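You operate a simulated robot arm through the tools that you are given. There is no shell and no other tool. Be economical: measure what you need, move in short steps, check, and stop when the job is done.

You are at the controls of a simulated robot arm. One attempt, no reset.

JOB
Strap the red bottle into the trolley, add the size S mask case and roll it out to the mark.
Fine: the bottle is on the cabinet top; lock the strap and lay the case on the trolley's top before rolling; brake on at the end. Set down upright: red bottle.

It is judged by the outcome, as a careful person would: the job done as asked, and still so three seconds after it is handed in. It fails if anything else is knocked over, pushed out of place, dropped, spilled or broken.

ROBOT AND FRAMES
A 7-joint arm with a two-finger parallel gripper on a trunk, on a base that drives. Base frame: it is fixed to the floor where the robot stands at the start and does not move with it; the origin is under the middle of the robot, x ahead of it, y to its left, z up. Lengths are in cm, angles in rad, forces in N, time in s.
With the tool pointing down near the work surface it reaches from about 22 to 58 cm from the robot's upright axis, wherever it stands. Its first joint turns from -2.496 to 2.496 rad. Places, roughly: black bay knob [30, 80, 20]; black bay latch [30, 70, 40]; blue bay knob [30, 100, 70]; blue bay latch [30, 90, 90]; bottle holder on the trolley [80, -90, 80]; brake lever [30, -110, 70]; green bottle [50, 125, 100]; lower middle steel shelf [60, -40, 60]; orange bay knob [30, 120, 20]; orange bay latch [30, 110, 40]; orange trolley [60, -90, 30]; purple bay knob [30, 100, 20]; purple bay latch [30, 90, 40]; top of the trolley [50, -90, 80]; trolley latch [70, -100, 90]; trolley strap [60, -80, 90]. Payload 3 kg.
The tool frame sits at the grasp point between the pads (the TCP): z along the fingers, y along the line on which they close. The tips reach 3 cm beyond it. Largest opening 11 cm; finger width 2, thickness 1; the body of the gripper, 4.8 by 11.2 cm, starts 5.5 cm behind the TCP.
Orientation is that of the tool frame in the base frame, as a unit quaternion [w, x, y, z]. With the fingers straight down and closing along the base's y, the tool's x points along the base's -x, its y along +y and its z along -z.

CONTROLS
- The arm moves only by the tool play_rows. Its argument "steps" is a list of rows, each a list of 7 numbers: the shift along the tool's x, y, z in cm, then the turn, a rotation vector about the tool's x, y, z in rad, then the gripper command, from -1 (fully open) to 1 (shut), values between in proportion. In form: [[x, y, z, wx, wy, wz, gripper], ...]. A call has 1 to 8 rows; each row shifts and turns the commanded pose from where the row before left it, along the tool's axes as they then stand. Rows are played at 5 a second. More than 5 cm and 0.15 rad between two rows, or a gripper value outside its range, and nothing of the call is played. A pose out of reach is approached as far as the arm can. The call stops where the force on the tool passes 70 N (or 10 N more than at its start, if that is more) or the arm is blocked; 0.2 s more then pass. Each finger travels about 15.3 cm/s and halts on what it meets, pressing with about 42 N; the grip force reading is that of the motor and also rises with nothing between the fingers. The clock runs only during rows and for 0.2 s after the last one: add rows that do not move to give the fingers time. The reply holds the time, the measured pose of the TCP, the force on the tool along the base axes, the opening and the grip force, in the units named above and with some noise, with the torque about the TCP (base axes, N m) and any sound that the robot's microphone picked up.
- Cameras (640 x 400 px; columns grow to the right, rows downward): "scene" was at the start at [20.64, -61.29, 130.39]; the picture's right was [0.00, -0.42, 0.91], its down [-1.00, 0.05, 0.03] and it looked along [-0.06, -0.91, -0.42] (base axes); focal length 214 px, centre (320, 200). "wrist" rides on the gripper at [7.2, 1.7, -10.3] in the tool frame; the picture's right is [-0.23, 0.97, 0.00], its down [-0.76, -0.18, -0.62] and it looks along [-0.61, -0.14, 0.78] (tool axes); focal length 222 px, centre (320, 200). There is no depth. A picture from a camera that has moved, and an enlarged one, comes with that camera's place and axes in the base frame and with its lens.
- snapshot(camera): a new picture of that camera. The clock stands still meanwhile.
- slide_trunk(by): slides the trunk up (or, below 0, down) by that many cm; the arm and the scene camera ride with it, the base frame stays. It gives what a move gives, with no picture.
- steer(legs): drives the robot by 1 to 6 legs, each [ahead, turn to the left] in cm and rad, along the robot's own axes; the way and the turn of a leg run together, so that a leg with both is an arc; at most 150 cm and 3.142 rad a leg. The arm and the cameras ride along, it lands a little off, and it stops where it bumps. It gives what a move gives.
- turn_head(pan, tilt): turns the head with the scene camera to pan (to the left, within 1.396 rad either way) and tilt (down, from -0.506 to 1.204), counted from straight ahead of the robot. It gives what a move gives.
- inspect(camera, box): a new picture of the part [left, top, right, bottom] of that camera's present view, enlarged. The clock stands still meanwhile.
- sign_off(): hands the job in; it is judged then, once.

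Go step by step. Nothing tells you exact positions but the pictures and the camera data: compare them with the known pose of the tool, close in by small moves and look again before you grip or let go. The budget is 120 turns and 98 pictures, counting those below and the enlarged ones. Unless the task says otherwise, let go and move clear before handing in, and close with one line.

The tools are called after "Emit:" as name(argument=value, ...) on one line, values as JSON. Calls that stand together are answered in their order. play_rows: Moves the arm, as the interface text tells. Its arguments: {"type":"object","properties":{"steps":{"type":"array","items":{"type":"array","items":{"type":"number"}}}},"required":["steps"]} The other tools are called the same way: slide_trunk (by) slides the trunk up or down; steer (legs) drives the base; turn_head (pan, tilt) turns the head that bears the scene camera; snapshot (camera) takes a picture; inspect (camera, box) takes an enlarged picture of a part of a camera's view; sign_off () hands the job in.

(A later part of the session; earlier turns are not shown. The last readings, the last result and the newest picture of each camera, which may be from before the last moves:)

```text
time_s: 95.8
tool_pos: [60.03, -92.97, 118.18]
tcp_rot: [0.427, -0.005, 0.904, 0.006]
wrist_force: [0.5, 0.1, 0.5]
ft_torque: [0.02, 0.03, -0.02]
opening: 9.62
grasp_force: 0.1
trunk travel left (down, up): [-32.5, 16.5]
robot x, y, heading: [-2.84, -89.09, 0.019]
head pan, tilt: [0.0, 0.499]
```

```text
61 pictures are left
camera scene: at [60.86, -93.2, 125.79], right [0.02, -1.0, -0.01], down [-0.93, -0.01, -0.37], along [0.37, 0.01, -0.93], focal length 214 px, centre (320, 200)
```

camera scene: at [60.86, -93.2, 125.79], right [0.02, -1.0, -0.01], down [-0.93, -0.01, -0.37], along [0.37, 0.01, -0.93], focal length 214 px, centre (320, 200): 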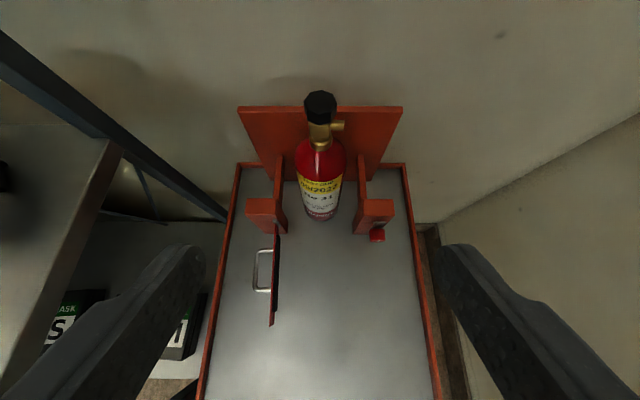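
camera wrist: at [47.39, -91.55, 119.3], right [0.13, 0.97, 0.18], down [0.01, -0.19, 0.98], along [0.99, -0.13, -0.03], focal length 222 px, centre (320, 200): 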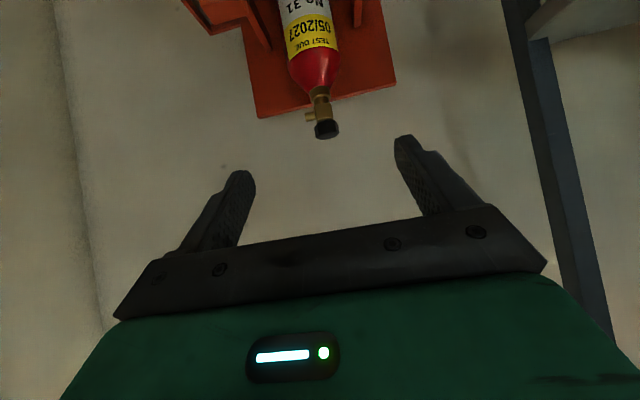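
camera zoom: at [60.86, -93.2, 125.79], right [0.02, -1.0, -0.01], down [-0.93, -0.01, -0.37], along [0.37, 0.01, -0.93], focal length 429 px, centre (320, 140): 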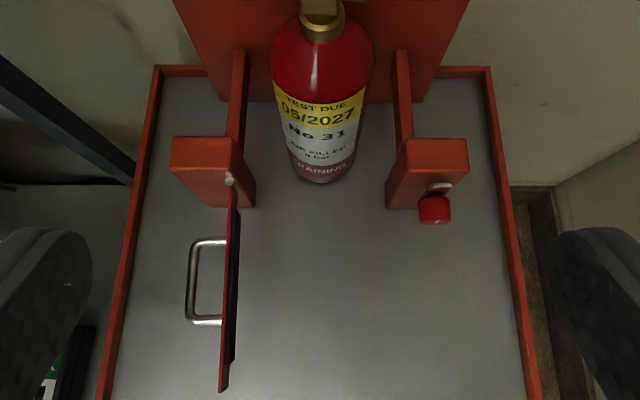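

Emit:
turn_head(pan=0, tilt=0.2)

Emit:
inspect(camera="scene", box=[350, 270, 410, 340])

Emit:
inspect(camera="scene", box=[225, 270, 305, 400])

```text
time_s: 96.6
tool_pos: [59.91, -93.1, 118.33]
tcp_rot: [0.426, -0.004, 0.905, 0.006]
wrist_force: [0.1, -0.5, -0.3]
ft_torque: [0.0, 0.01, 0.03]
opening: 9.63
grasp_force: 0.1
trunk travel left (down, up): [-32.5, 16.5]
robot x, y, heading: [-3.02, -89.41, 0.021]
head pan, tilt: [0.0, 0.201]
```

```text
5.71 times, centred on (380, 305) of scene
camera zoom: at [62.79, -93.19, 127.78], right [0.02, -1.0, -0.01], down [-0.78, -0.01, -0.63], along [0.63, 0.02, -0.78], focal length 1226 px, centre (-23, -400)
```

zoom: 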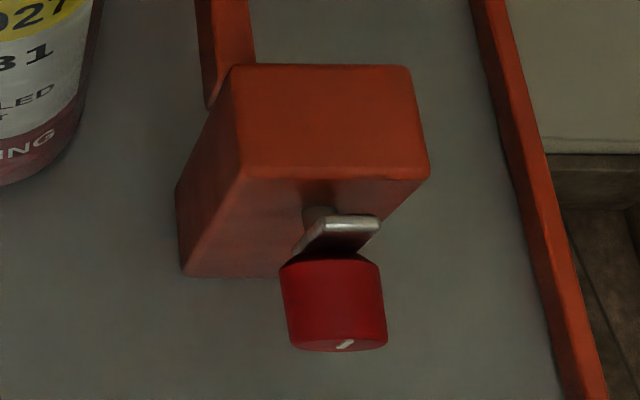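

```text
3.08 times, centred on (265, 335) of scene
camera zoom: at [62.79, -93.19, 127.78], right [0.02, -1.0, -0.01], down [-0.78, -0.01, -0.63], along [0.63, 0.02, -0.78], focal length 660 px, centre (489, -215)
```

zoom: 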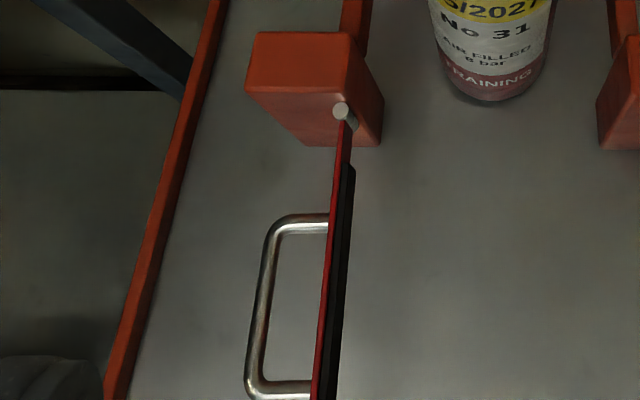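

The lock is a turn-tab on the right post (tab now upright); the strap plate (z≈88–92, hinge [70,−85.6], length ≈15) must be swung to the right post. I close the fingers and bring the tips beside the strap's free end on its outer (+y) side.

Emit:
turn_head(pan=0, tilt=0.5)

Emit:
play_rows(steps=[[2.96, 3.5, 0.6, 0, 0, 0, 1], [2.96, 3.5, 0.6, 0, 0, 0, 1], [2.96, 3.5, 0.6, 0, 0, 0, 1], [0, 0, 0, 0, 0, 0, 1], [0, 0, 0, 0, 0, 0, 1]])

Emit:
snapshot(camera="scene")

Emit:
snapshot(camera="wrist")

```text
time_s: 97.4
tool_pos: [59.87, -93.01, 118.29]
tcp_rot: [0.427, -0.005, 0.904, 0.007]
wrist_force: [0.8, -0.6, -0.4]
ft_torque: [-0.01, 0.01, -0.02]
opening: 9.62
grasp_force: 0.0
trunk travel left (down, up): [-32.5, 16.5]
robot x, y, heading: [-2.67, -89.34, 0.019]
head pan, tilt: [0.0, 0.499]
```

```text
time_s: 98.6
tool_pos: [55.59, -82.36, 110.41]
tcp_rot: [0.426, -0.005, 0.904, 0.007]
wrist_force: [0.2, -0.1, 0.4]
ft_torque: [0.02, 0.03, -0.02]
opening: 0.0
grasp_force: 37.6
trunk travel left (down, up): [-32.5, 16.5]
robot x, y, heading: [-3.07, -89.36, 0.015]
head pan, tilt: [0.0, 0.499]
```

```text
58 pictures are left
camera scene: at [56.5, -82.48, 117.86], right [0.02, -1.0, -0.01], down [-0.93, -0.01, -0.37], along [0.37, 0.01, -0.93], focal length 214 px, centre (320, 200)
```

scene: 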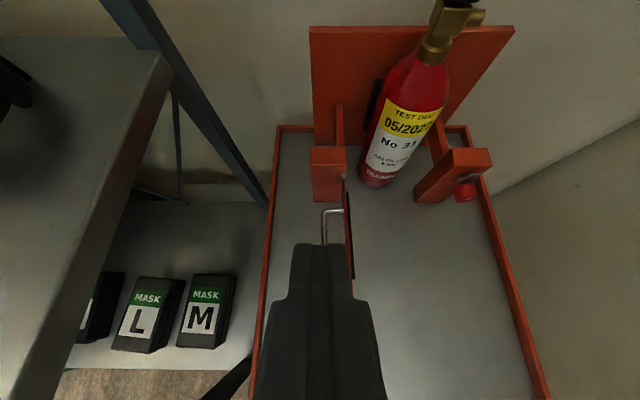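

```text
57 pictures are left
camera wrist: at [43.04, -80.83, 111.37], right [0.13, 0.97, 0.18], down [0.01, -0.19, 0.98], along [0.99, -0.13, -0.03], focal length 222 px, centre (320, 200)
```

wrist: 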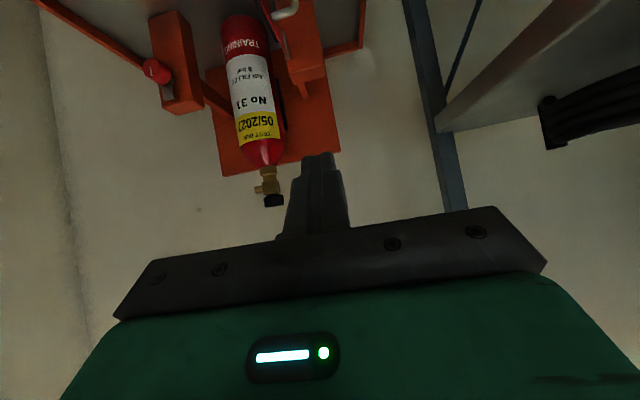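

Emit:
play_rows(steps=[[2.32, 0, 1.9, 0, 0, 0, 1], [2.32, 0, 1.9, 0, 0, 0, 1], [2.32, 0, 1.9, 0, 0, 0, 1], [2.32, 0, 1.9, 0, 0, 0, 1], [0, 0, 0, 0, 0, 0, 1]])

Emit:
snapshot(camera="scene")

Emit:
snapshot(camera="wrist")

```text
time_s: 99.8
tool_pos: [55.52, -82.4, 98.59]
tcp_rot: [0.427, -0.005, 0.904, 0.007]
wrist_force: [1.0, -0.4, -0.5]
ft_torque: [0.0, 0.01, 0.03]
opening: 0.0
grasp_force: 37.8
trunk travel left (down, up): [-32.5, 16.5]
robot x, y, heading: [-2.5, -89.58, 0.018]
head pan, tilt: [0.0, 0.499]
```

```text
56 pictures are left
camera scene: at [56.41, -82.47, 106.1], right [0.02, -1.0, -0.01], down [-0.93, -0.01, -0.37], along [0.37, 0.01, -0.93], focal length 214 px, centre (320, 200)
```

scene: 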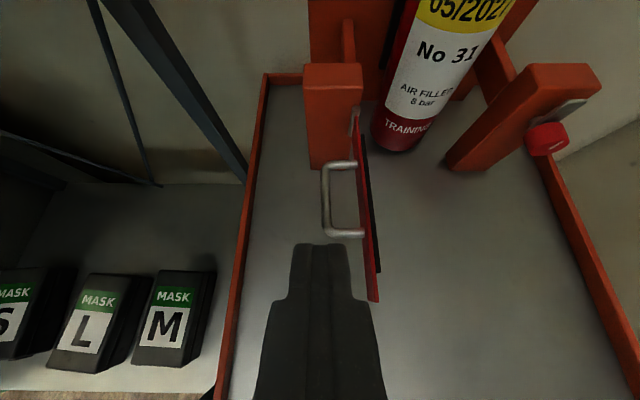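

```text
55 pictures are left
camera wrist: at [42.95, -80.82, 99.62], right [0.13, 0.97, 0.18], down [0.01, -0.19, 0.98], along [0.99, -0.13, -0.03], focal length 222 px, centre (320, 200)
```

wrist: 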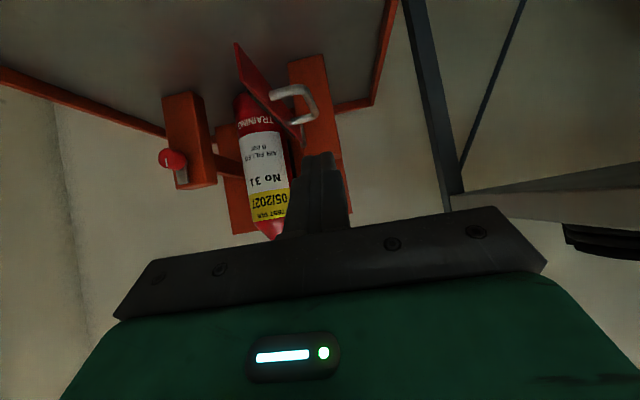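

Emit:
play_rows(steps=[[2.0, 0, 1.63, 0, 0, 0, 1], [2.0, 0, 1.63, 0, 0, 0, 1], [2.0, 0, 1.63, 0, 0, 0, 1], [0, 0, 0, 0, 0, 0, 1], [0, -1.5, 0, 0, 0, 0, 1], [0, -1.5, 0, 0, 0, 0, 1], [0, -1, 0, 0, 0, 0, 1], [0, 0, 0, 0, 0, 0, 1]])

Emit:
snapshot(camera="scene")

```text
time_s: 101.6
tool_pos: [55.46, -86.49, 90.75]
tcp_rot: [0.427, -0.005, 0.904, 0.006]
wrist_force: [0.6, 0.4, 0.3]
ft_torque: [-0.05, 0.01, -0.01]
opening: 0.0
grasp_force: 37.8
trunk travel left (down, up): [-32.5, 16.5]
robot x, y, heading: [-2.91, -89.62, 0.02]
head pan, tilt: [0.0, 0.499]
```

```text
54 pictures are left
camera scene: at [56.38, -86.56, 98.24], right [0.02, -1.0, -0.01], down [-0.93, -0.01, -0.37], along [0.37, 0.01, -0.93], focal length 214 px, centre (320, 200)
```

scene: 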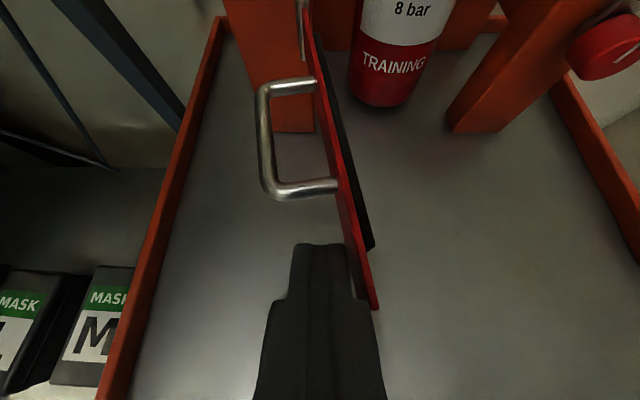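

The strap swings freely. I follow its arc with the fingertips to about 80°.

Emit:
play_rows(steps=[[-0.51, -3.2, 0.62, 0, 0, 0, 1], [-0.91, -2.8, 1.11, 0, 0, 0, 1], [-1.31, -2.4, 1.59, 0, 0, 0, 1], [-1.71, -2.0, 2.09, 0, 0, 0, 1], [-1.2, -0.8, 1.47, 0, 0, 0, 1], [0, 0, 0, 0, 0, 0, 1]])

Emit:
snapshot(camera="scene")

Emit:
snapshot(camera="wrist")

```text
time_s: 103.0
tool_pos: [64.52, -97.59, 90.65]
tcp_rot: [0.426, -0.006, 0.904, 0.007]
wrist_force: [-0.9, 0.4, -0.3]
ft_torque: [-0.03, 0.0, -0.01]
opening: 0.0
grasp_force: 37.4
trunk travel left (down, up): [-32.5, 16.5]
robot x, y, heading: [-2.83, -89.56, 0.017]
head pan, tilt: [0.0, 0.499]
```

```text
53 pictures are left
camera scene: at [65.39, -97.65, 97.99], right [0.02, -1.0, -0.01], down [-0.93, -0.01, -0.37], along [0.37, 0.01, -0.93], focal length 214 px, centre (320, 200)
```

scene: 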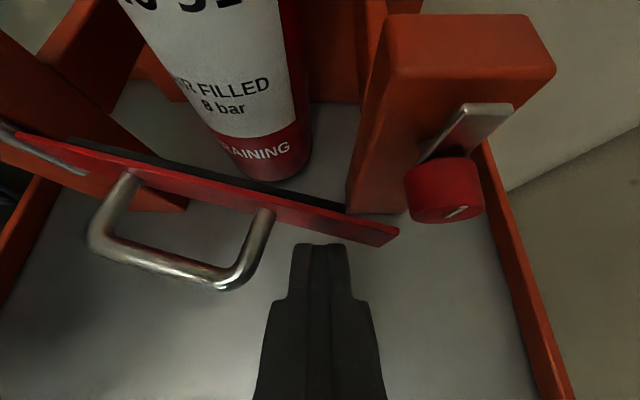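

```text
52 pictures are left
camera wrist: at [51.92, -96.01, 91.5], right [0.13, 0.97, 0.18], down [0.01, -0.19, 0.98], along [0.99, -0.13, -0.03], focal length 222 px, centre (320, 200)
```

wrist: 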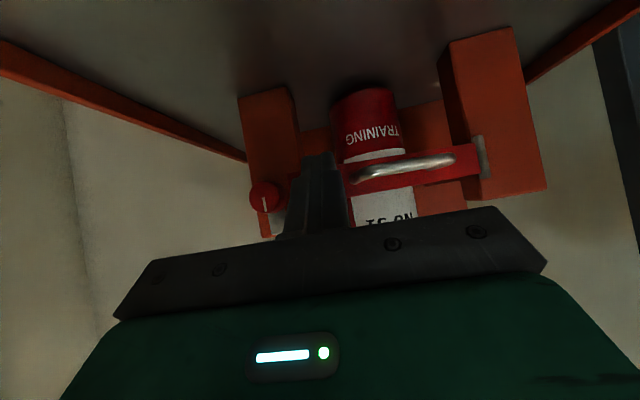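

Emit:
play_rows(steps=[[-0.44, -0.1, 0.54, 0, 0, 0, 1], [-0.44, -0.1, 0.54, 0, 0, 0, 1], [-0.38, 0, 0.46, 0, 0, 0, 1], [0, 0, 0, 0, 0, 0, 1]])

Emit:
snapshot(camera="scene")

```text
time_s: 104.0
tool_pos: [66.45, -97.65, 90.61]
tcp_rot: [0.426, -0.005, 0.904, 0.006]
wrist_force: [-1.1, -0.4, 0.0]
ft_torque: [0.0, 0.02, 0.01]
opening: 0.0
grasp_force: 38.0
trunk travel left (down, up): [-32.5, 16.5]
robot x, y, heading: [-2.47, -89.38, 0.02]
head pan, tilt: [0.0, 0.499]
```

```text
51 pictures are left
camera scene: at [67.27, -97.77, 98.04], right [0.02, -1.0, -0.01], down [-0.93, -0.01, -0.37], along [0.37, 0.01, -0.93], focal length 214 px, centre (320, 200)
```

scene: 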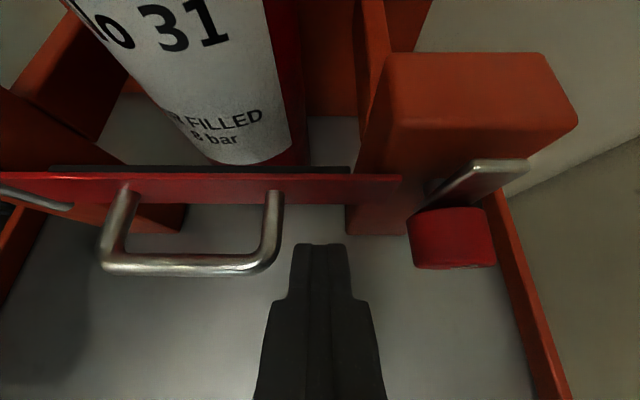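

Emit:
play_rows(steps=[[-0.25, 0, 0.31, 0, 0, 0, 1], [-0.25, 0, 0.31, 0, 0, 0, 1], [0, 0, 0, 0, 0, 0, 1]])

Emit:
play_rows(steps=[[-0.19, 0, 0.23, 0, 0, 0, 1], [-0.19, 0, 0.23, 0, 0, 0, 1], [0, 0, 0, 0, 0, 0, 1]])

Emit:
inspect(camera="scene", box=[240, 60, 600, 300])

```text
time_s: 104.8
tool_pos: [67.23, -97.55, 90.58]
tcp_rot: [0.426, -0.005, 0.905, 0.006]
wrist_force: [0.0, -1.4, 0.1]
ft_torque: [-0.01, 0.0, 0.01]
opening: 0.0
grasp_force: 37.9
trunk travel left (down, up): [-32.5, 16.5]
robot x, y, heading: [-3.26, -89.16, 0.02]
head pan, tilt: [0.0, 0.499]
```

```text
time_s: 105.6
tool_pos: [67.72, -97.68, 90.72]
tcp_rot: [0.426, -0.005, 0.905, 0.007]
wrist_force: [0.3, -0.2, 0.3]
ft_torque: [0.01, 0.01, 0.01]
opening: 0.0
grasp_force: 37.7
trunk travel left (down, up): [-32.5, 16.5]
robot x, y, heading: [-2.4, -89.59, 0.015]
head pan, tilt: [0.0, 0.499]
```

```text
1.67 times, centred on (420, 180) of scene
camera zoom: at [68.63, -97.76, 98.16], right [0.02, -1.0, -0.01], down [-0.93, -0.01, -0.37], along [0.37, 0.01, -0.93], focal length 358 px, centre (153, 233)
```

zoom: 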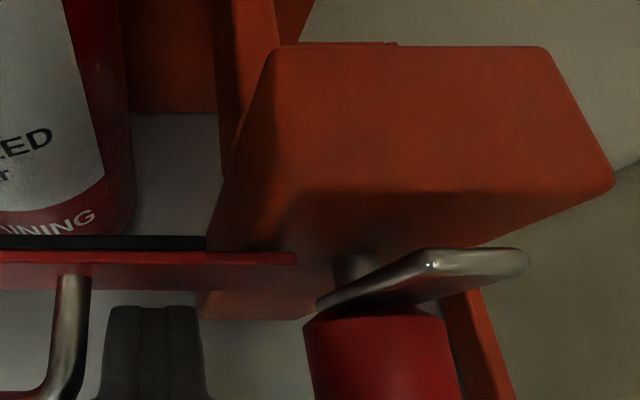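

Emit:
play_rows(steps=[[-0.19, 0, 0.23, 0, 0, 0, 1], [-0.19, 0, 0.23, 0, 0, 0, 1], [0, 0, 0, 0, 0, 0, 1]])

Emit:
play_rows(steps=[[-0.19, 0, 0.23, 0, 0, 0, 1], [-0.19, 0, 0.23, 0, 0, 0, 1], [0, 0, 0, 0, 0, 0, 1]])

Emit:
inspect(camera="scene", box=[240, 60, 600, 300])

```text
time_s: 106.4
tool_pos: [68.07, -97.59, 90.81]
tcp_rot: [0.424, -0.005, 0.905, 0.007]
wrist_force: [-40.1, -2.9, 0.1]
ft_torque: [-0.06, 0.47, -0.07]
opening: 0.01
grasp_force: 38.2
trunk travel left (down, up): [-32.5, 16.5]
robot x, y, heading: [-3.11, -89.5, 0.015]
head pan, tilt: [0.0, 0.499]
```

```text
time_s: 106.9
tool_pos: [68.12, -97.58, 90.67]
tcp_rot: [0.421, -0.005, 0.907, 0.009]
wrist_force: [-41.5, 0.4, 13.1]
ft_torque: [0.32, 0.11, 0.0]
opening: 0.01
grasp_force: 38.3
trunk travel left (down, up): [-32.5, 16.5]
robot x, y, heading: [-3.14, -89.05, 0.013]
head pan, tilt: [0.0, 0.499]
stopped in row 2: the force on the tool passed its limit at 74 N (the readings are from after the stop); the commanded pose is now the measured one
```

```text
1.67 times, centred on (420, 180) of scene
camera zoom: at [69.04, -97.79, 98.02], right [0.01, -1.0, -0.01], down [-0.93, -0.01, -0.36], along [0.36, 0.02, -0.93], focal length 358 px, centre (153, 233)
```

zoom: 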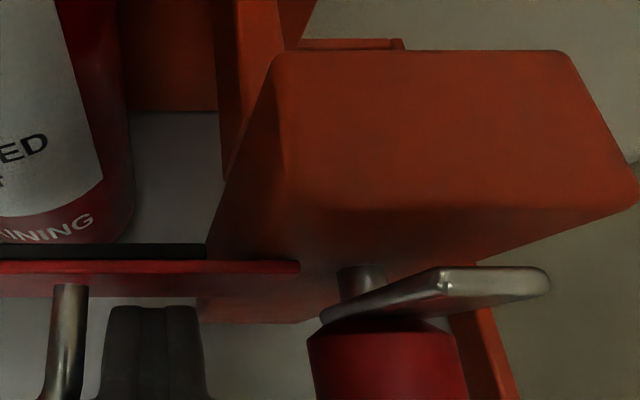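

Strap is closed against the post. Knob axis ≈[y −102.1, z 90.2], tab upright to z≈93.5 at x≈70. I back off, lift, and move to the −y side of the tab.

Emit:
play_rows(steps=[[1.27, 0, -1.55, 0, 0, 0, 1], [-3.1, 0, -2.53, 0, 0, 0, 1], [-3.1, 0, -2.53, 0, 0, 0, 1], [0, -3.5, 0, 0, 0, 0, 1], [0, -3.6, 0, 0, 0, 0, 1], [-0.7, 0, 0.85, 0, 0, 0, 1], [0, 0, 0, 0, 0, 0, 1]])

Emit:
snapshot(camera="scene")

Emit:
snapshot(camera="wrist")

```text
time_s: 108.5
tool_pos: [67.8, -104.83, 98.4]
tcp_rot: [0.421, -0.004, 0.907, 0.007]
wrist_force: [-0.4, 0.3, 0.4]
ft_torque: [0.0, -0.01, 0.0]
opening: 0.01
grasp_force: 37.8
trunk travel left (down, up): [-32.5, 16.5]
robot x, y, heading: [-3.04, -88.73, 0.016]
head pan, tilt: [0.0, 0.499]
```

```text
48 pictures are left
camera scene: at [68.91, -104.97, 105.81], right [0.02, -1.0, -0.01], down [-0.93, -0.01, -0.36], along [0.36, 0.01, -0.93], focal length 214 px, centre (320, 200)
```

scene: 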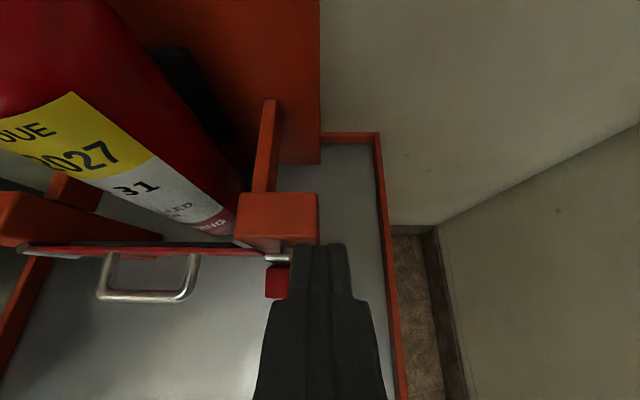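

```text
47 pictures are left
camera wrist: at [55.37, -103.32, 99.49], right [0.13, 0.97, 0.18], down [0.02, -0.19, 0.98], along [0.99, -0.13, -0.04], focal length 222 px, centre (320, 200)
```

wrist: 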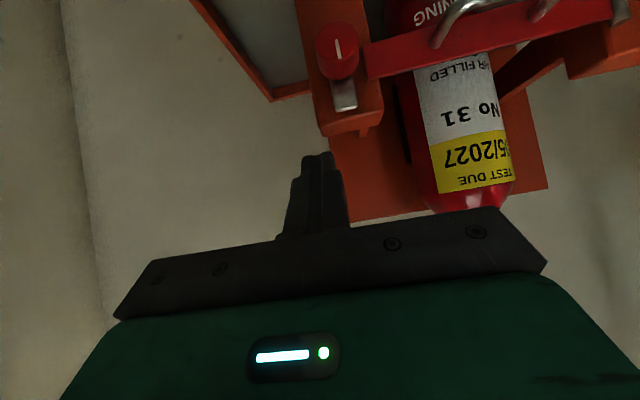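

Emit:
play_rows(steps=[[1.58, -0.4, 1.15, 0, 0, 0, 1], [1.58, 0, 1.15, 0, 0, 0, 1], [0, 0, 0, 0, 0, 0, 1], [0, 0.8, 0, 0, 0, 0, 1], [0, 0.8, 0, 0, 0, 0, 1], [0, 0.8, 0, 0, 0, 0, 1], [0, 0, 0, 0, 0, 0, 1]])

Emit:
snapshot(camera="wrist")

Emit:
snapshot(camera="scene")

```text
time_s: 110.1
tool_pos: [67.51, -102.71, 94.56]
tcp_rot: [0.422, -0.004, 0.907, 0.007]
wrist_force: [0.1, 0.0, -0.3]
ft_torque: [0.01, -0.02, 0.0]
opening: 0.03
grasp_force: 37.5
trunk travel left (down, up): [-32.5, 16.5]
robot x, y, heading: [-2.74, -89.39, 0.014]
head pan, tilt: [0.0, 0.499]
```

```text
46 pictures are left
camera wrist: at [55.0, -101.24, 95.63], right [0.13, 0.97, 0.18], down [0.02, -0.19, 0.98], along [0.99, -0.13, -0.04], focal length 222 px, centre (320, 200)
```

wrist: 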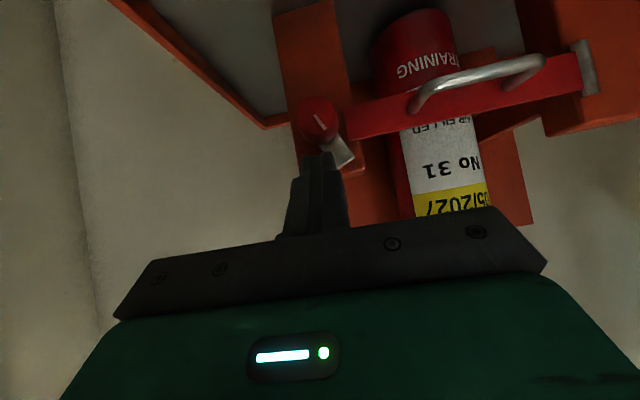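

```text
45 pictures are left
camera scene: at [68.53, -102.89, 101.97], right [0.01, -1.0, -0.01], down [-0.93, -0.01, -0.36], along [0.36, 0.01, -0.93], focal length 214 px, centre (320, 200)
```

scene: 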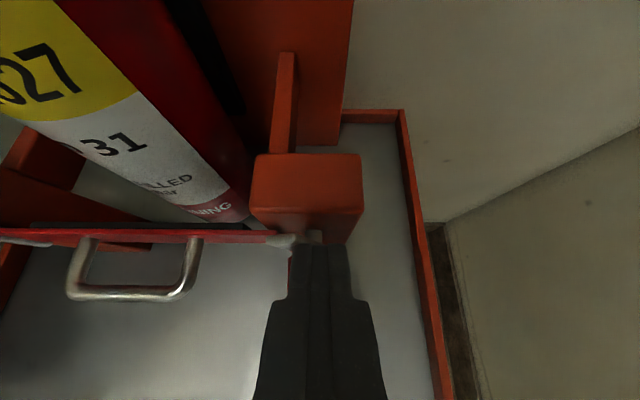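

The tab turns. Continue pushing toward +y, then press it down.

Emit:
play_rows(steps=[[0, 0.8, 0, 0, 0, 0, 1], [0, 0.8, 0, 0, 0, 0, 1], [0, 0.7, 0, 0, 0, 0, 1], [0.23, 0, 0.19, 0, 0, 0, 1], [0.23, 0, 0.19, 0, 0, 0, 1], [0.23, 0, 0.19, 0, 0, 0, 1], [0, 0, 0, 0, 0, 0, 1]])

Emit:
snapshot(camera="wrist")

```text
time_s: 111.7
tool_pos: [67.35, -100.4, 93.32]
tcp_rot: [0.419, -0.005, 0.908, 0.009]
wrist_force: [-8.9, 8.4, 2.1]
ft_torque: [0.19, 0.21, 0.05]
opening: 0.01
grasp_force: 37.9
trunk travel left (down, up): [-32.5, 16.5]
robot x, y, heading: [-2.59, -89.37, 0.018]
head pan, tilt: [0.0, 0.499]
```

```text
44 pictures are left
camera wrist: at [54.72, -98.87, 94.54], right [0.13, 0.97, 0.18], down [0.02, -0.19, 0.98], along [0.99, -0.13, -0.05], focal length 222 px, centre (320, 200)
```

wrist: 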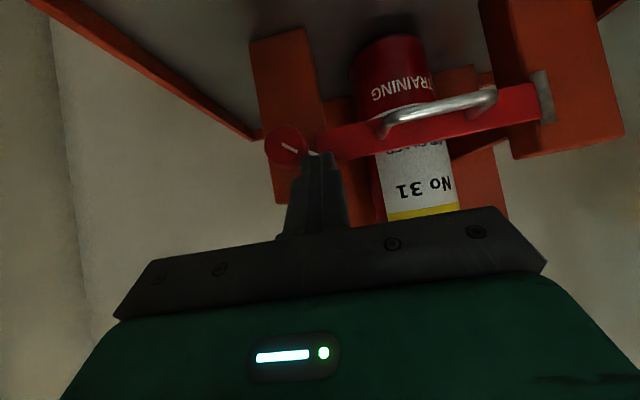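

Emit:
play_rows(steps=[[0.2, 0.5, -0.25, 0, 0, 0, 1], [0, 0.4, 0, 0, 0, 0, 1], [0.23, 0, 0.19, 0, 0, 0, 1], [0.23, 0, 0.19, 0, 0, 0, 1], [0.23, 0, 0.19, 0, 0, 0, 1], [0.23, 0, 0.19, 0, 0, 0, 1], [0, 0, 0, 0, 0, 0, 1]])

Emit:
snapshot(camera="wrist")

Emit:
snapshot(camera="scene")

```text
time_s: 113.3
tool_pos: [66.99, -99.66, 92.55]
tcp_rot: [0.421, -0.004, 0.907, 0.007]
wrist_force: [-0.2, 0.1, 0.0]
ft_torque: [0.02, -0.02, 0.01]
opening: 0.01
grasp_force: 37.3
trunk travel left (down, up): [-32.5, 16.5]
robot x, y, heading: [-2.59, -89.64, 0.012]
head pan, tilt: [0.0, 0.499]
```

```text
43 pictures are left
camera wrist: at [54.55, -98.09, 93.56], right [0.13, 0.97, 0.18], down [0.02, -0.19, 0.98], along [0.99, -0.13, -0.04], focal length 222 px, centre (320, 200)
```

wrist: 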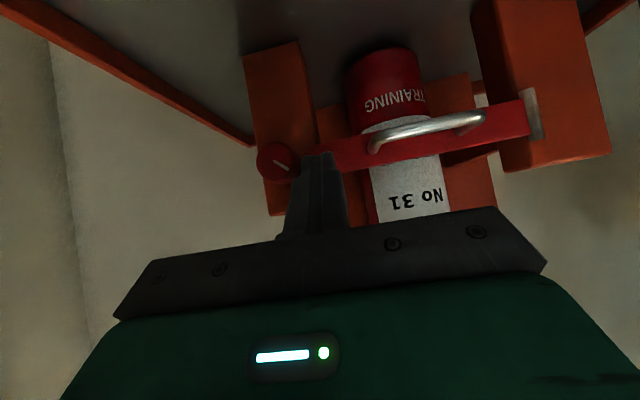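

```text
42 pictures are left
camera scene: at [68.08, -99.75, 99.89], right [0.01, -1.0, -0.01], down [-0.93, -0.01, -0.36], along [0.36, 0.01, -0.93], focal length 214 px, centre (320, 200)
```

scene: 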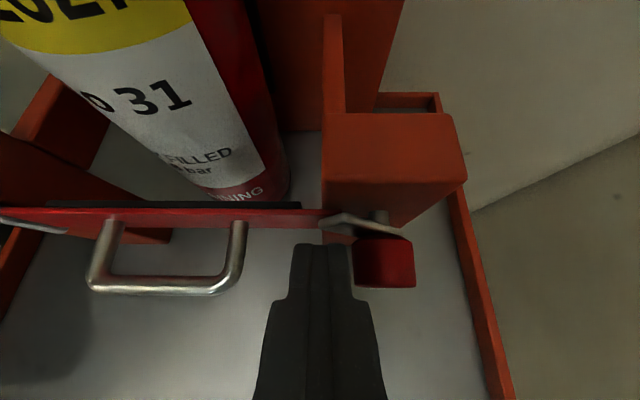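

The tab now overlaps the strap end but looks short of horizontal; I lift clear and inspect its angle.

Emit:
play_rows(steps=[[1.27, 0, -1.55, 0, 0, 0, 1], [-3.1, 0, -2.53, 0, 0, 0, 1], [-3.1, 0, -2.53, 0, 0, 0, 1], [0, 0, 0, 0, 0, 0, 1]])

Emit:
inspect(camera="wrist", box=[220, 0, 380, 120])

Emit:
inspect(camera="scene", box=[250, 180, 450, 300])

```text
time_s: 114.3
tool_pos: [65.37, -99.74, 100.53]
tcp_rot: [0.422, -0.004, 0.907, 0.006]
wrist_force: [0.8, 0.3, 1.1]
ft_torque: [0.01, 0.01, -0.02]
opening: 0.02
grasp_force: 38.3
trunk travel left (down, up): [-32.5, 16.5]
robot x, y, heading: [-3.12, -88.97, 0.014]
head pan, tilt: [0.0, 0.499]
```

```text
3.33 times, centred on (300, 60) of wrist
camera zoom: at [52.74, -98.22, 101.67], right [0.13, 0.97, 0.18], down [0.02, -0.19, 0.98], along [0.99, -0.13, -0.04], focal length 740 px, centre (387, 667)
```

zoom: 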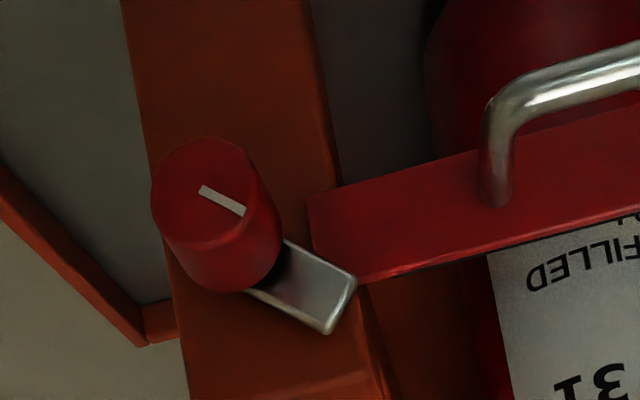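

```text
3.20 times, centred on (350, 240) of scene
camera zoom: at [66.27, -99.88, 108.01], right [0.01, -1.0, -0.01], down [-0.93, -0.01, -0.36], along [0.36, 0.01, -0.93], focal length 686 px, centre (224, 72)
```

zoom: 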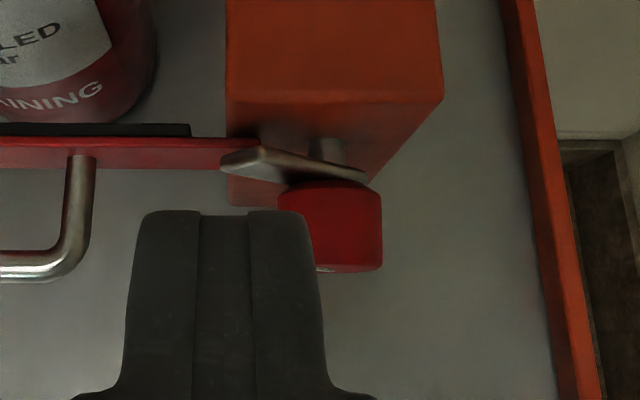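

The tab is at ~40° above horizontal. I'll finish by gripping the knob and rolling the hand about the knob's axis; first pre-position with the fingers 5 cm open.

Emit:
play_rows(steps=[[0, -1.23, 0, 0, 0, 0, 0.09], [2.76, -1.23, 0.6, 0, 0, 0, 0.09], [2.76, 0, 0.6, 0, 0, 0, 0.09], [0, 0, 0, 0, 0, 0, 0.09]])

Emit:
snapshot(camera="wrist")

Emit:
snapshot(camera="scene")

```text
time_s: 115.3
tool_pos: [62.5, -102.13, 95.59]
tcp_rot: [0.422, -0.005, 0.907, 0.007]
wrist_force: [0.3, -0.3, -0.4]
ft_torque: [0.0, 0.0, 0.0]
opening: 5.02
grasp_force: 0.2
trunk travel left (down, up): [-32.5, 16.5]
robot x, y, heading: [-2.54, -89.24, 0.021]
head pan, tilt: [0.0, 0.499]
```

```text
39 pictures are left
camera wrist: at [50.01, -100.59, 96.64], right [0.13, 0.97, 0.18], down [0.02, -0.19, 0.98], along [0.99, -0.13, -0.04], focal length 222 px, centre (320, 200)
```

wrist: 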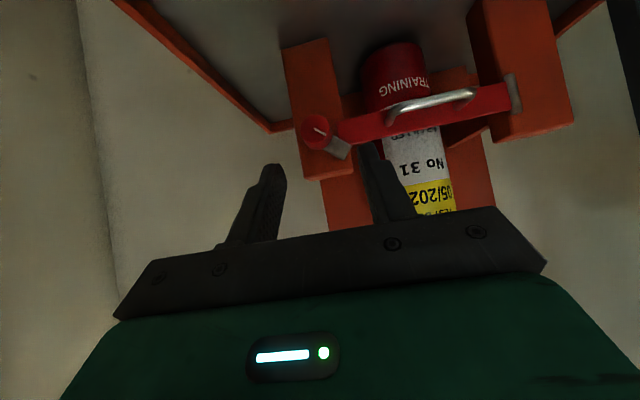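

```text
38 pictures are left
camera scene: at [63.54, -102.25, 102.99], right [0.01, -1.0, -0.01], down [-0.93, -0.01, -0.36], along [0.36, 0.01, -0.93], focal length 214 px, centre (320, 200)
```

scene: 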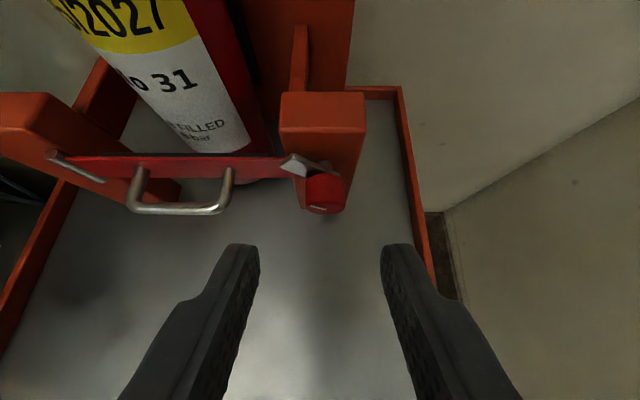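

Emit:
play_rows(steps=[[0, 0, 2.5, 0, 0, 0, 0.09], [0, 0, 2.7, 0, 0, 0, 0.09], [0, 0, 0, 0, 0, 0, 0.09], [0, 0, 0, 0, 0, 0, 1], [0, 0, 0, 0, 0, 0, 1], [0, 0, 0, 0, 0, 0, 1]])

Emit:
snapshot(camera="scene")

```text
time_s: 116.7
tool_pos: [66.56, -102.37, 91.89]
tcp_rot: [0.422, -0.001, 0.907, 0.007]
wrist_force: [-6.4, -37.4, -2.7]
ft_torque: [-0.77, -0.13, -1.16]
opening: 2.51
grasp_force: 45.4
trunk travel left (down, up): [-32.5, 16.5]
robot x, y, heading: [-2.51, -89.15, 0.017]
head pan, tilt: [0.0, 0.499]
```

```text
37 pictures are left
camera scene: at [67.52, -102.51, 99.41], right [0.01, -1.0, -0.01], down [-0.93, -0.01, -0.36], along [0.36, 0.01, -0.93], focal length 214 px, centre (320, 200)
```

scene: 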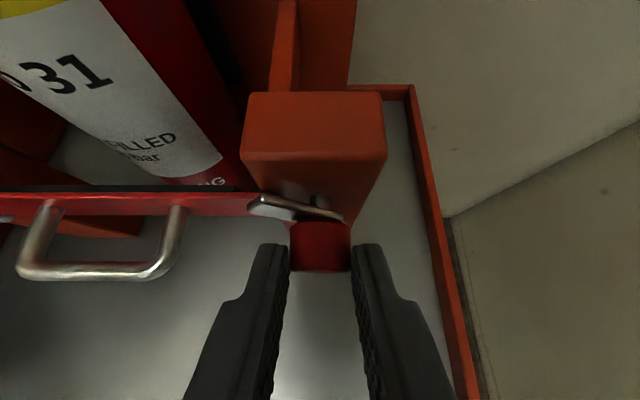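

Knob gripped (2.5 cm). Recenter slightly in y and roll the hand about +x axis toward the strap.

Emit:
play_rows(steps=[[0, -0.25, 0, 0, 0, 0, 1], [0.01, 0.18, 0.01, 0.0904, 0, -0.1068, 1], [0.01, 0.18, 0.01, 0.0904, 0, -0.1068, 1], [0.01, 0.18, 0.01, 0.0904, 0, -0.1068, 1], [0, 0, 0, 0, 0, 0, 1]])

Emit:
snapshot(camera="scene")

```text
time_s: 117.9
tool_pos: [66.42, -101.55, 91.81]
tcp_rot: [0.413, -0.095, 0.888, -0.182]
wrist_force: [-17.1, 19.4, -16.8]
ft_torque: [0.48, 0.12, 0.83]
opening: 2.49
grasp_force: 45.0
trunk travel left (down, up): [-32.5, 16.5]
robot x, y, heading: [-2.56, -89.22, 0.022]
head pan, tilt: [0.0, 0.499]
```

```text
36 pictures are left
camera scene: at [67.5, -98.66, 98.64], right [0.02, -0.92, 0.4], down [-0.93, -0.16, -0.33], along [0.37, -0.37, -0.85], focal length 214 px, centre (320, 200)
```

scene: 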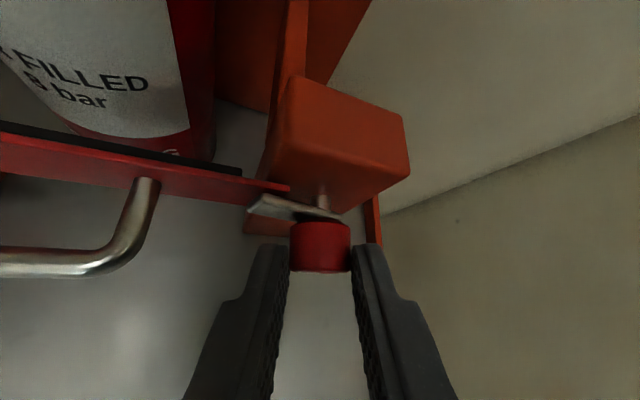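

Emit:
play_rows(steps=[[0.05, 0.22, 0.04, 0.0904, 0, -0.1068, 1], [0.03, 0.2, 0.03, 0.0904, 0, -0.1068, 1], [0.02, 0.18, 0.01, 0.0452, 0, -0.0534, 1], [0, 0, 0, 0, 0, 0, 1]])

Emit:
snapshot(camera="scene")

Emit:
inspect(camera="wrist", box=[200, 40, 440, 240])

```text
time_s: 119.1
tool_pos: [66.62, -101.04, 91.49]
tcp_rot: [0.393, -0.166, 0.841, -0.332]
wrist_force: [-7.4, 10.4, -3.4]
ft_torque: [0.55, -0.27, 0.23]
opening: 2.51
grasp_force: 45.2
trunk travel left (down, up): [-32.5, 16.5]
robot x, y, heading: [-2.86, -89.06, 0.021]
head pan, tilt: [0.0, 0.499]
stopped in row 4: the force on the tool passed its limit at 71 N (the readings are from after the stop); the commanded pose is now the measured one
```

```text
35 pictures are left
camera scene: at [67.57, -95.93, 96.89], right [0.02, -0.72, 0.69], down [-0.93, -0.27, -0.26], along [0.37, -0.64, -0.68], focal length 214 px, centre (320, 200)
```

scene: 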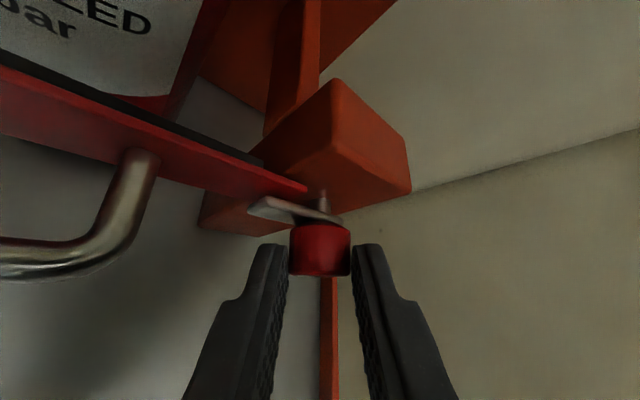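

```text
2.00 times, centred on (320, 140) of wrist
camera zoom: at [54.1, -99.18, 91.15], right [0.13, 0.83, -0.55], down [0.01, 0.55, 0.84], along [0.99, -0.11, 0.07], focal length 444 px, centre (320, 320)
```

zoom: 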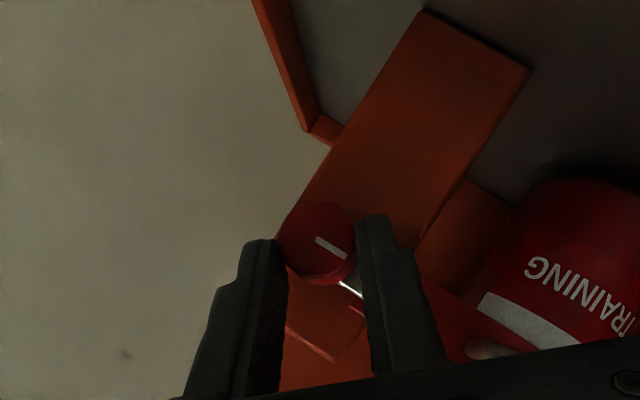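

The knob mark now reads horizontal – the tab lies across the strap. Release, retreat and roll the hand back.

Emit:
play_rows(steps=[[0, 0, 0, 0, 0, 0, 0.25], [0, 0, 0, 0, 0, 0, 0.25], [0, 0, -3, 0, 0, 0, 0.25], [0, 0, -4, 0, 0, 0, 0.25], [0, 0, -4, 0, 0, 0, 0.25], [0, 0, 0, 0, 0, 0, 0.25]])

Emit:
play_rows(steps=[[-1, 0, 0, -0.0904, 0, 0.1068, 1], [-1, 0, 0, -0.0904, 0, 0.1068, 1], [-1, 0, 0, -0.0904, 0, 0.1068, 1], [-1, 0, 0, -0.0904, 0, 0.1068, 1], [-1, 0, 0, -0.0904, 0, 0.1068, 1], [-1, 0, 0, -0.02, 0, 0.024, 1], [0, 0, 0, 0, 0, 0, 1]])

Emit:
snapshot(camera="scene")

Emit:
snapshot(camera="wrist")

```text
time_s: 120.5
tool_pos: [58.35, -96.39, 96.77]
tcp_rot: [0.394, -0.163, 0.841, -0.333]
wrist_force: [-0.6, -0.2, 0.1]
ft_torque: [-0.03, 0.04, 0.01]
opening: 4.13
grasp_force: 0.0
trunk travel left (down, up): [-32.5, 16.5]
robot x, y, heading: [-2.86, -89.54, 0.016]
head pan, tilt: [0.0, 0.499]
```

```text
time_s: 122.1
tool_pos: [62.16, -94.61, 100.62]
tcp_rot: [0.42, -0.015, 0.907, -0.009]
wrist_force: [0.3, 0.5, 0.8]
ft_torque: [0.01, -0.02, 0.01]
opening: 0.0
grasp_force: 37.7
trunk travel left (down, up): [-32.5, 16.5]
robot x, y, heading: [-2.96, -89.52, 0.019]
head pan, tilt: [0.0, 0.499]
```

```text
33 pictures are left
camera scene: at [63.13, -94.35, 108.18], right [0.02, -1.0, 0.03], down [-0.93, -0.03, -0.36], along [0.36, -0.02, -0.93], focal length 214 px, centre (320, 200)
```

scene: 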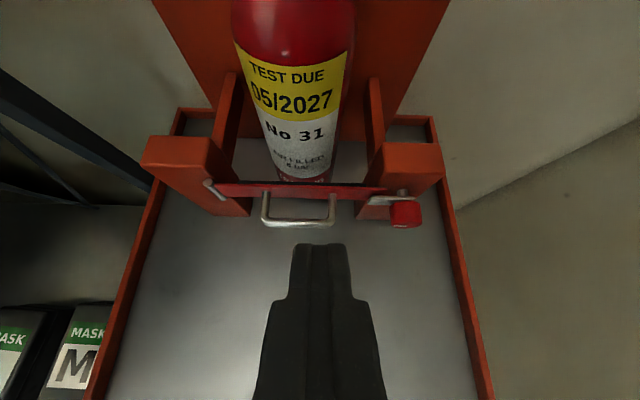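

```text
32 pictures are left
camera wrist: at [49.58, -93.0, 101.81], right [0.13, 0.98, 0.14], down [0.02, -0.15, 0.99], along [0.99, -0.12, -0.04], focal length 222 px, centre (320, 200)
```

wrist: 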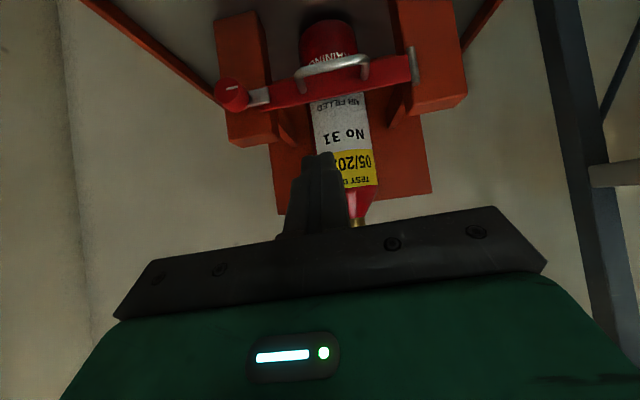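

Strap shut and locked, bottle upright. Next the size S case on the lower middle shelf: back out, drive across to y≈−28 and look.

Emit:
steer(legs=[[-72, 0], [0, 1.5708], [61, 0], [0, -1.5908]])

Emit:
turn_head(pan=0, tilt=-0.3)

Emit:
snapshot(camera="scene")

```text
time_s: 129.2
tool_pos: [-56.6, -27.56, 100.84]
tcp_rot: [0.33, -0.589, 0.69, 0.259]
wrist_force: [-1.1, -0.1, 0.1]
ft_torque: [0.01, -0.06, -0.04]
opening: 0.0
grasp_force: 38.0
trunk travel left (down, up): [-32.5, 16.5]
robot x, y, heading: [-68.53, -91.4, 1.426]
head pan, tilt: [0.0, 0.499]
stopped in leg 2: the robot was blocked; the commanded pose is now the measured one
```

```text
time_s: 130.4
tool_pos: [-56.4, -27.61, 100.8]
tcp_rot: [0.331, -0.588, 0.691, 0.259]
wrist_force: [0.5, -0.2, -0.9]
ft_torque: [0.0, -0.02, -0.04]
opening: 0.01
grasp_force: 37.8
trunk travel left (down, up): [-32.5, 16.5]
robot x, y, heading: [-68.46, -91.71, 1.428]
head pan, tilt: [0.0, -0.3]
```

```text
31 pictures are left
camera scene: at [-56.23, -22.8, 114.5], right [0.98, -0.18, 0.03], down [-0.04, -0.39, -0.92], along [0.17, 0.9, -0.39], focal length 214 px, centre (320, 200)
```

scene: 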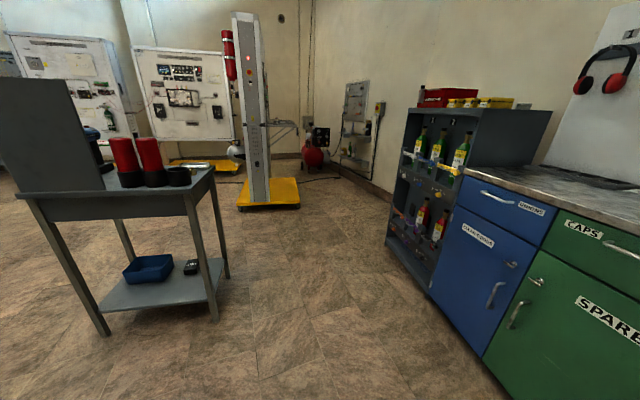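

The base's rear brushed the side wall while turning; moving ahead clears it. Continue to the shelf front.

Emit:
steer(legs=[[63, 0], [0, -1.428]])

Emit:
snapshot(camera="scene")

```text
time_s: 137.2
tool_pos: [5.8, -26.67, 100.85]
tcp_rot: [0.421, -0.029, 0.906, -0.003]
wrist_force: [-0.6, -0.5, -0.7]
ft_torque: [0.07, -0.03, 0.09]
opening: 0.0
grasp_force: 37.5
trunk travel left (down, up): [-32.5, 16.5]
robot x, y, heading: [-59.93, -23.42, 0.053]
head pan, tilt: [0.0, -0.3]
stopped in leg 2: the robot was blocked; the commanded pose is now the measured one
```

```text
30 pictures are left
camera scene: at [10.41, -26.15, 114.53], right [0.05, -1.0, 0.03], down [-0.39, -0.05, -0.92], along [0.92, 0.03, -0.39], focal length 214 px, centre (320, 200)
```

scene: 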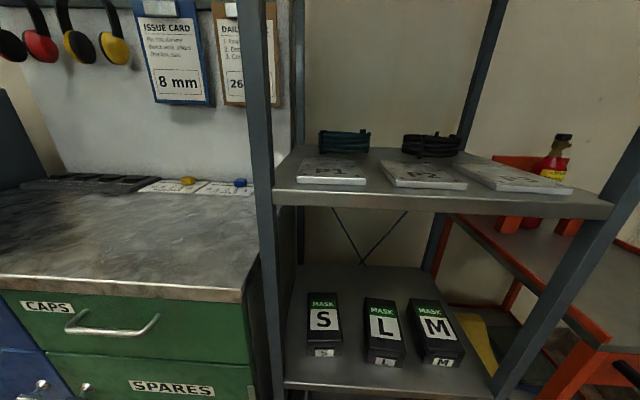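

Lower shelf top z≈61.5, front x≈36.5, upper shelf z≈105; case S lies flat at about [50, −27], ~15×8×3.7, slightly yawed like my heading. I lower the trunk, open the fingers, shift −y 2.6 and drive partway in.

Emit:
slide_trunk(by=-28)

Emit:
play_rows(steps=[[0, -1.3, 0, -0.019, 0, 0.023, -1], [0, -1.3, 0, 0, 0, 0, -1], [0, 0, 0, 0, 0, 0, -1]])

Emit:
steer(legs=[[22, 0]])

Emit:
snapshot(camera="scene")

Emit:
snapshot(camera="wrist")

```text
time_s: 140.0
tool_pos: [5.68, -26.54, 72.83]
tcp_rot: [0.421, -0.031, 0.907, -0.003]
wrist_force: [0.5, 0.5, 0.8]
ft_torque: [0.01, 0.0, -0.03]
opening: 0.0
grasp_force: 37.7
trunk travel left (down, up): [-4.5, 44.5]
robot x, y, heading: [-59.76, -23.34, 0.052]
head pan, tilt: [0.0, -0.3]
```

```text
time_s: 140.8
tool_pos: [5.87, -29.2, 72.93]
tcp_rot: [0.42, -0.024, 0.907, 0.009]
wrist_force: [0.3, -0.3, -0.1]
ft_torque: [0.01, 0.02, 0.01]
opening: 11.02
grasp_force: 0.0
trunk travel left (down, up): [-4.5, 44.5]
robot x, y, heading: [-59.61, -23.62, 0.056]
head pan, tilt: [0.0, -0.3]
```

```text
time_s: 142.5
tool_pos: [28.04, -28.04, 72.77]
tcp_rot: [0.42, -0.024, 0.907, 0.01]
wrist_force: [-0.5, 0.4, 0.0]
ft_torque: [0.02, -0.01, -0.01]
opening: 11.0
grasp_force: 0.1
trunk travel left (down, up): [-4.5, 44.5]
robot x, y, heading: [-38.03, -22.27, 0.045]
head pan, tilt: [0.0, -0.3]
```

```text
29 pictures are left
camera scene: at [32.72, -27.81, 86.55], right [0.05, -1.0, 0.0], down [-0.39, -0.02, -0.92], along [0.92, 0.05, -0.39], focal length 214 px, centre (320, 200)
```

scene: 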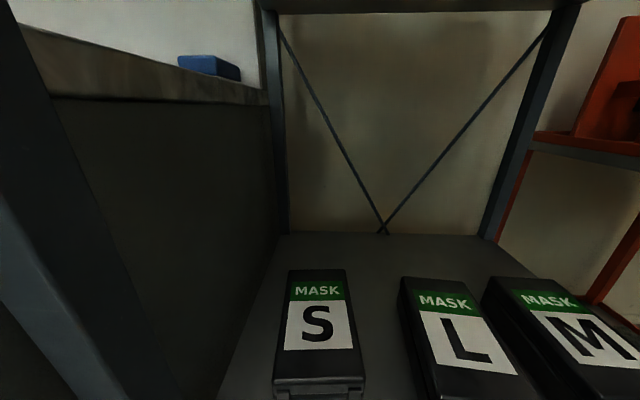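

```text
28 pictures are left
camera wrist: at [15.44, -26.92, 73.96], right [0.1, 0.98, 0.17], down [0.03, -0.17, 0.98], along [0.99, -0.09, -0.04], focal length 222 px, centre (320, 200)
```

wrist: 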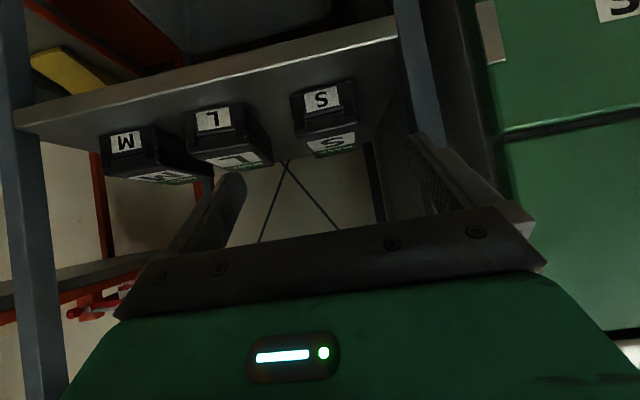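

Case S center ≈ [51.5, −26.6], top z≈64. Drive forward over it, still at z≈73.

Emit:
steer(legs=[[22, 0]])

Emit:
snapshot(camera="wrist")

```text
time_s: 144.2
tool_pos: [50.32, -26.8, 72.91]
tcp_rot: [0.42, -0.024, 0.907, 0.01]
wrist_force: [0.7, 0.7, 0.6]
ft_torque: [0.03, 0.0, -0.01]
opening: 10.98
grasp_force: 0.1
trunk travel left (down, up): [-4.5, 44.5]
robot x, y, heading: [-15.56, -21.01, 0.054]
head pan, tilt: [0.0, -0.3]
```

```text
27 pictures are left
camera wrist: at [37.71, -25.75, 74.01], right [0.1, 0.98, 0.17], down [0.03, -0.17, 0.98], along [0.99, -0.09, -0.04], focal length 222 px, centre (320, 200)
```

wrist: 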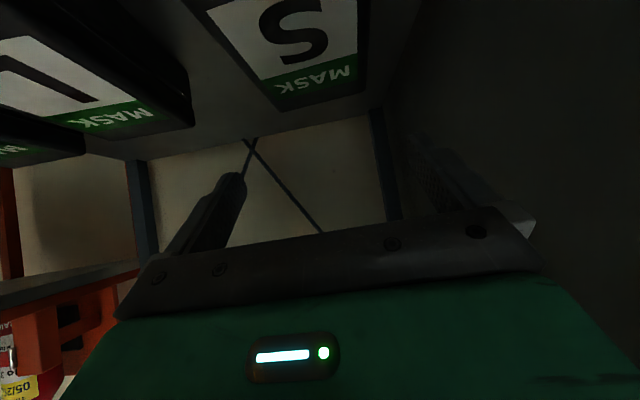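

Emit:
play_rows(steps=[[1.58, 0.08, 1.57, 0, 0, 0, -1], [1.58, 0.08, 1.57, 0, 0, 0, -1], [1.58, 0.08, 1.57, 0, 0, 0, -1], [0, 0, 0, 0, 0, 0, -1]])

Emit:
turn_head(pan=0, tilt=0.4)

Emit:
snapshot(camera="scene")

```text
time_s: 145.2
tool_pos: [50.8, -26.73, 66.4]
tcp_rot: [0.421, -0.024, 0.907, 0.01]
wrist_force: [-0.3, 0.5, -0.4]
ft_torque: [-0.01, 0.02, 0.02]
opening: 10.99
grasp_force: 0.0
trunk travel left (down, up): [-4.5, 44.5]
robot x, y, heading: [-15.69, -21.14, 0.051]
head pan, tilt: [0.0, -0.3]
```

```text
time_s: 146.2
tool_pos: [50.78, -26.71, 66.35]
tcp_rot: [0.421, -0.024, 0.907, 0.01]
wrist_force: [-0.4, 0.1, 0.9]
ft_torque: [0.01, -0.01, 0.03]
opening: 11.0
grasp_force: 0.0
trunk travel left (down, up): [-4.5, 44.5]
robot x, y, heading: [-15.7, -21.01, 0.052]
head pan, tilt: [0.0, 0.4]
```

```text
26 pictures are left
camera scene: at [52.54, -26.7, 74.52], right [0.05, -1.0, 0.0], down [-0.89, -0.05, -0.45], along [0.45, 0.02, -0.89], focal length 214 px, centre (320, 200)
```

scene: 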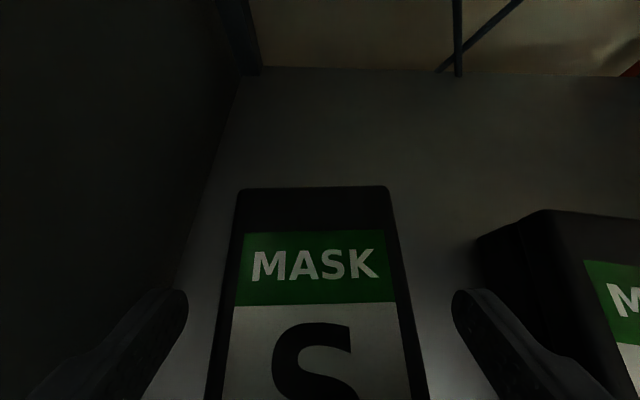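

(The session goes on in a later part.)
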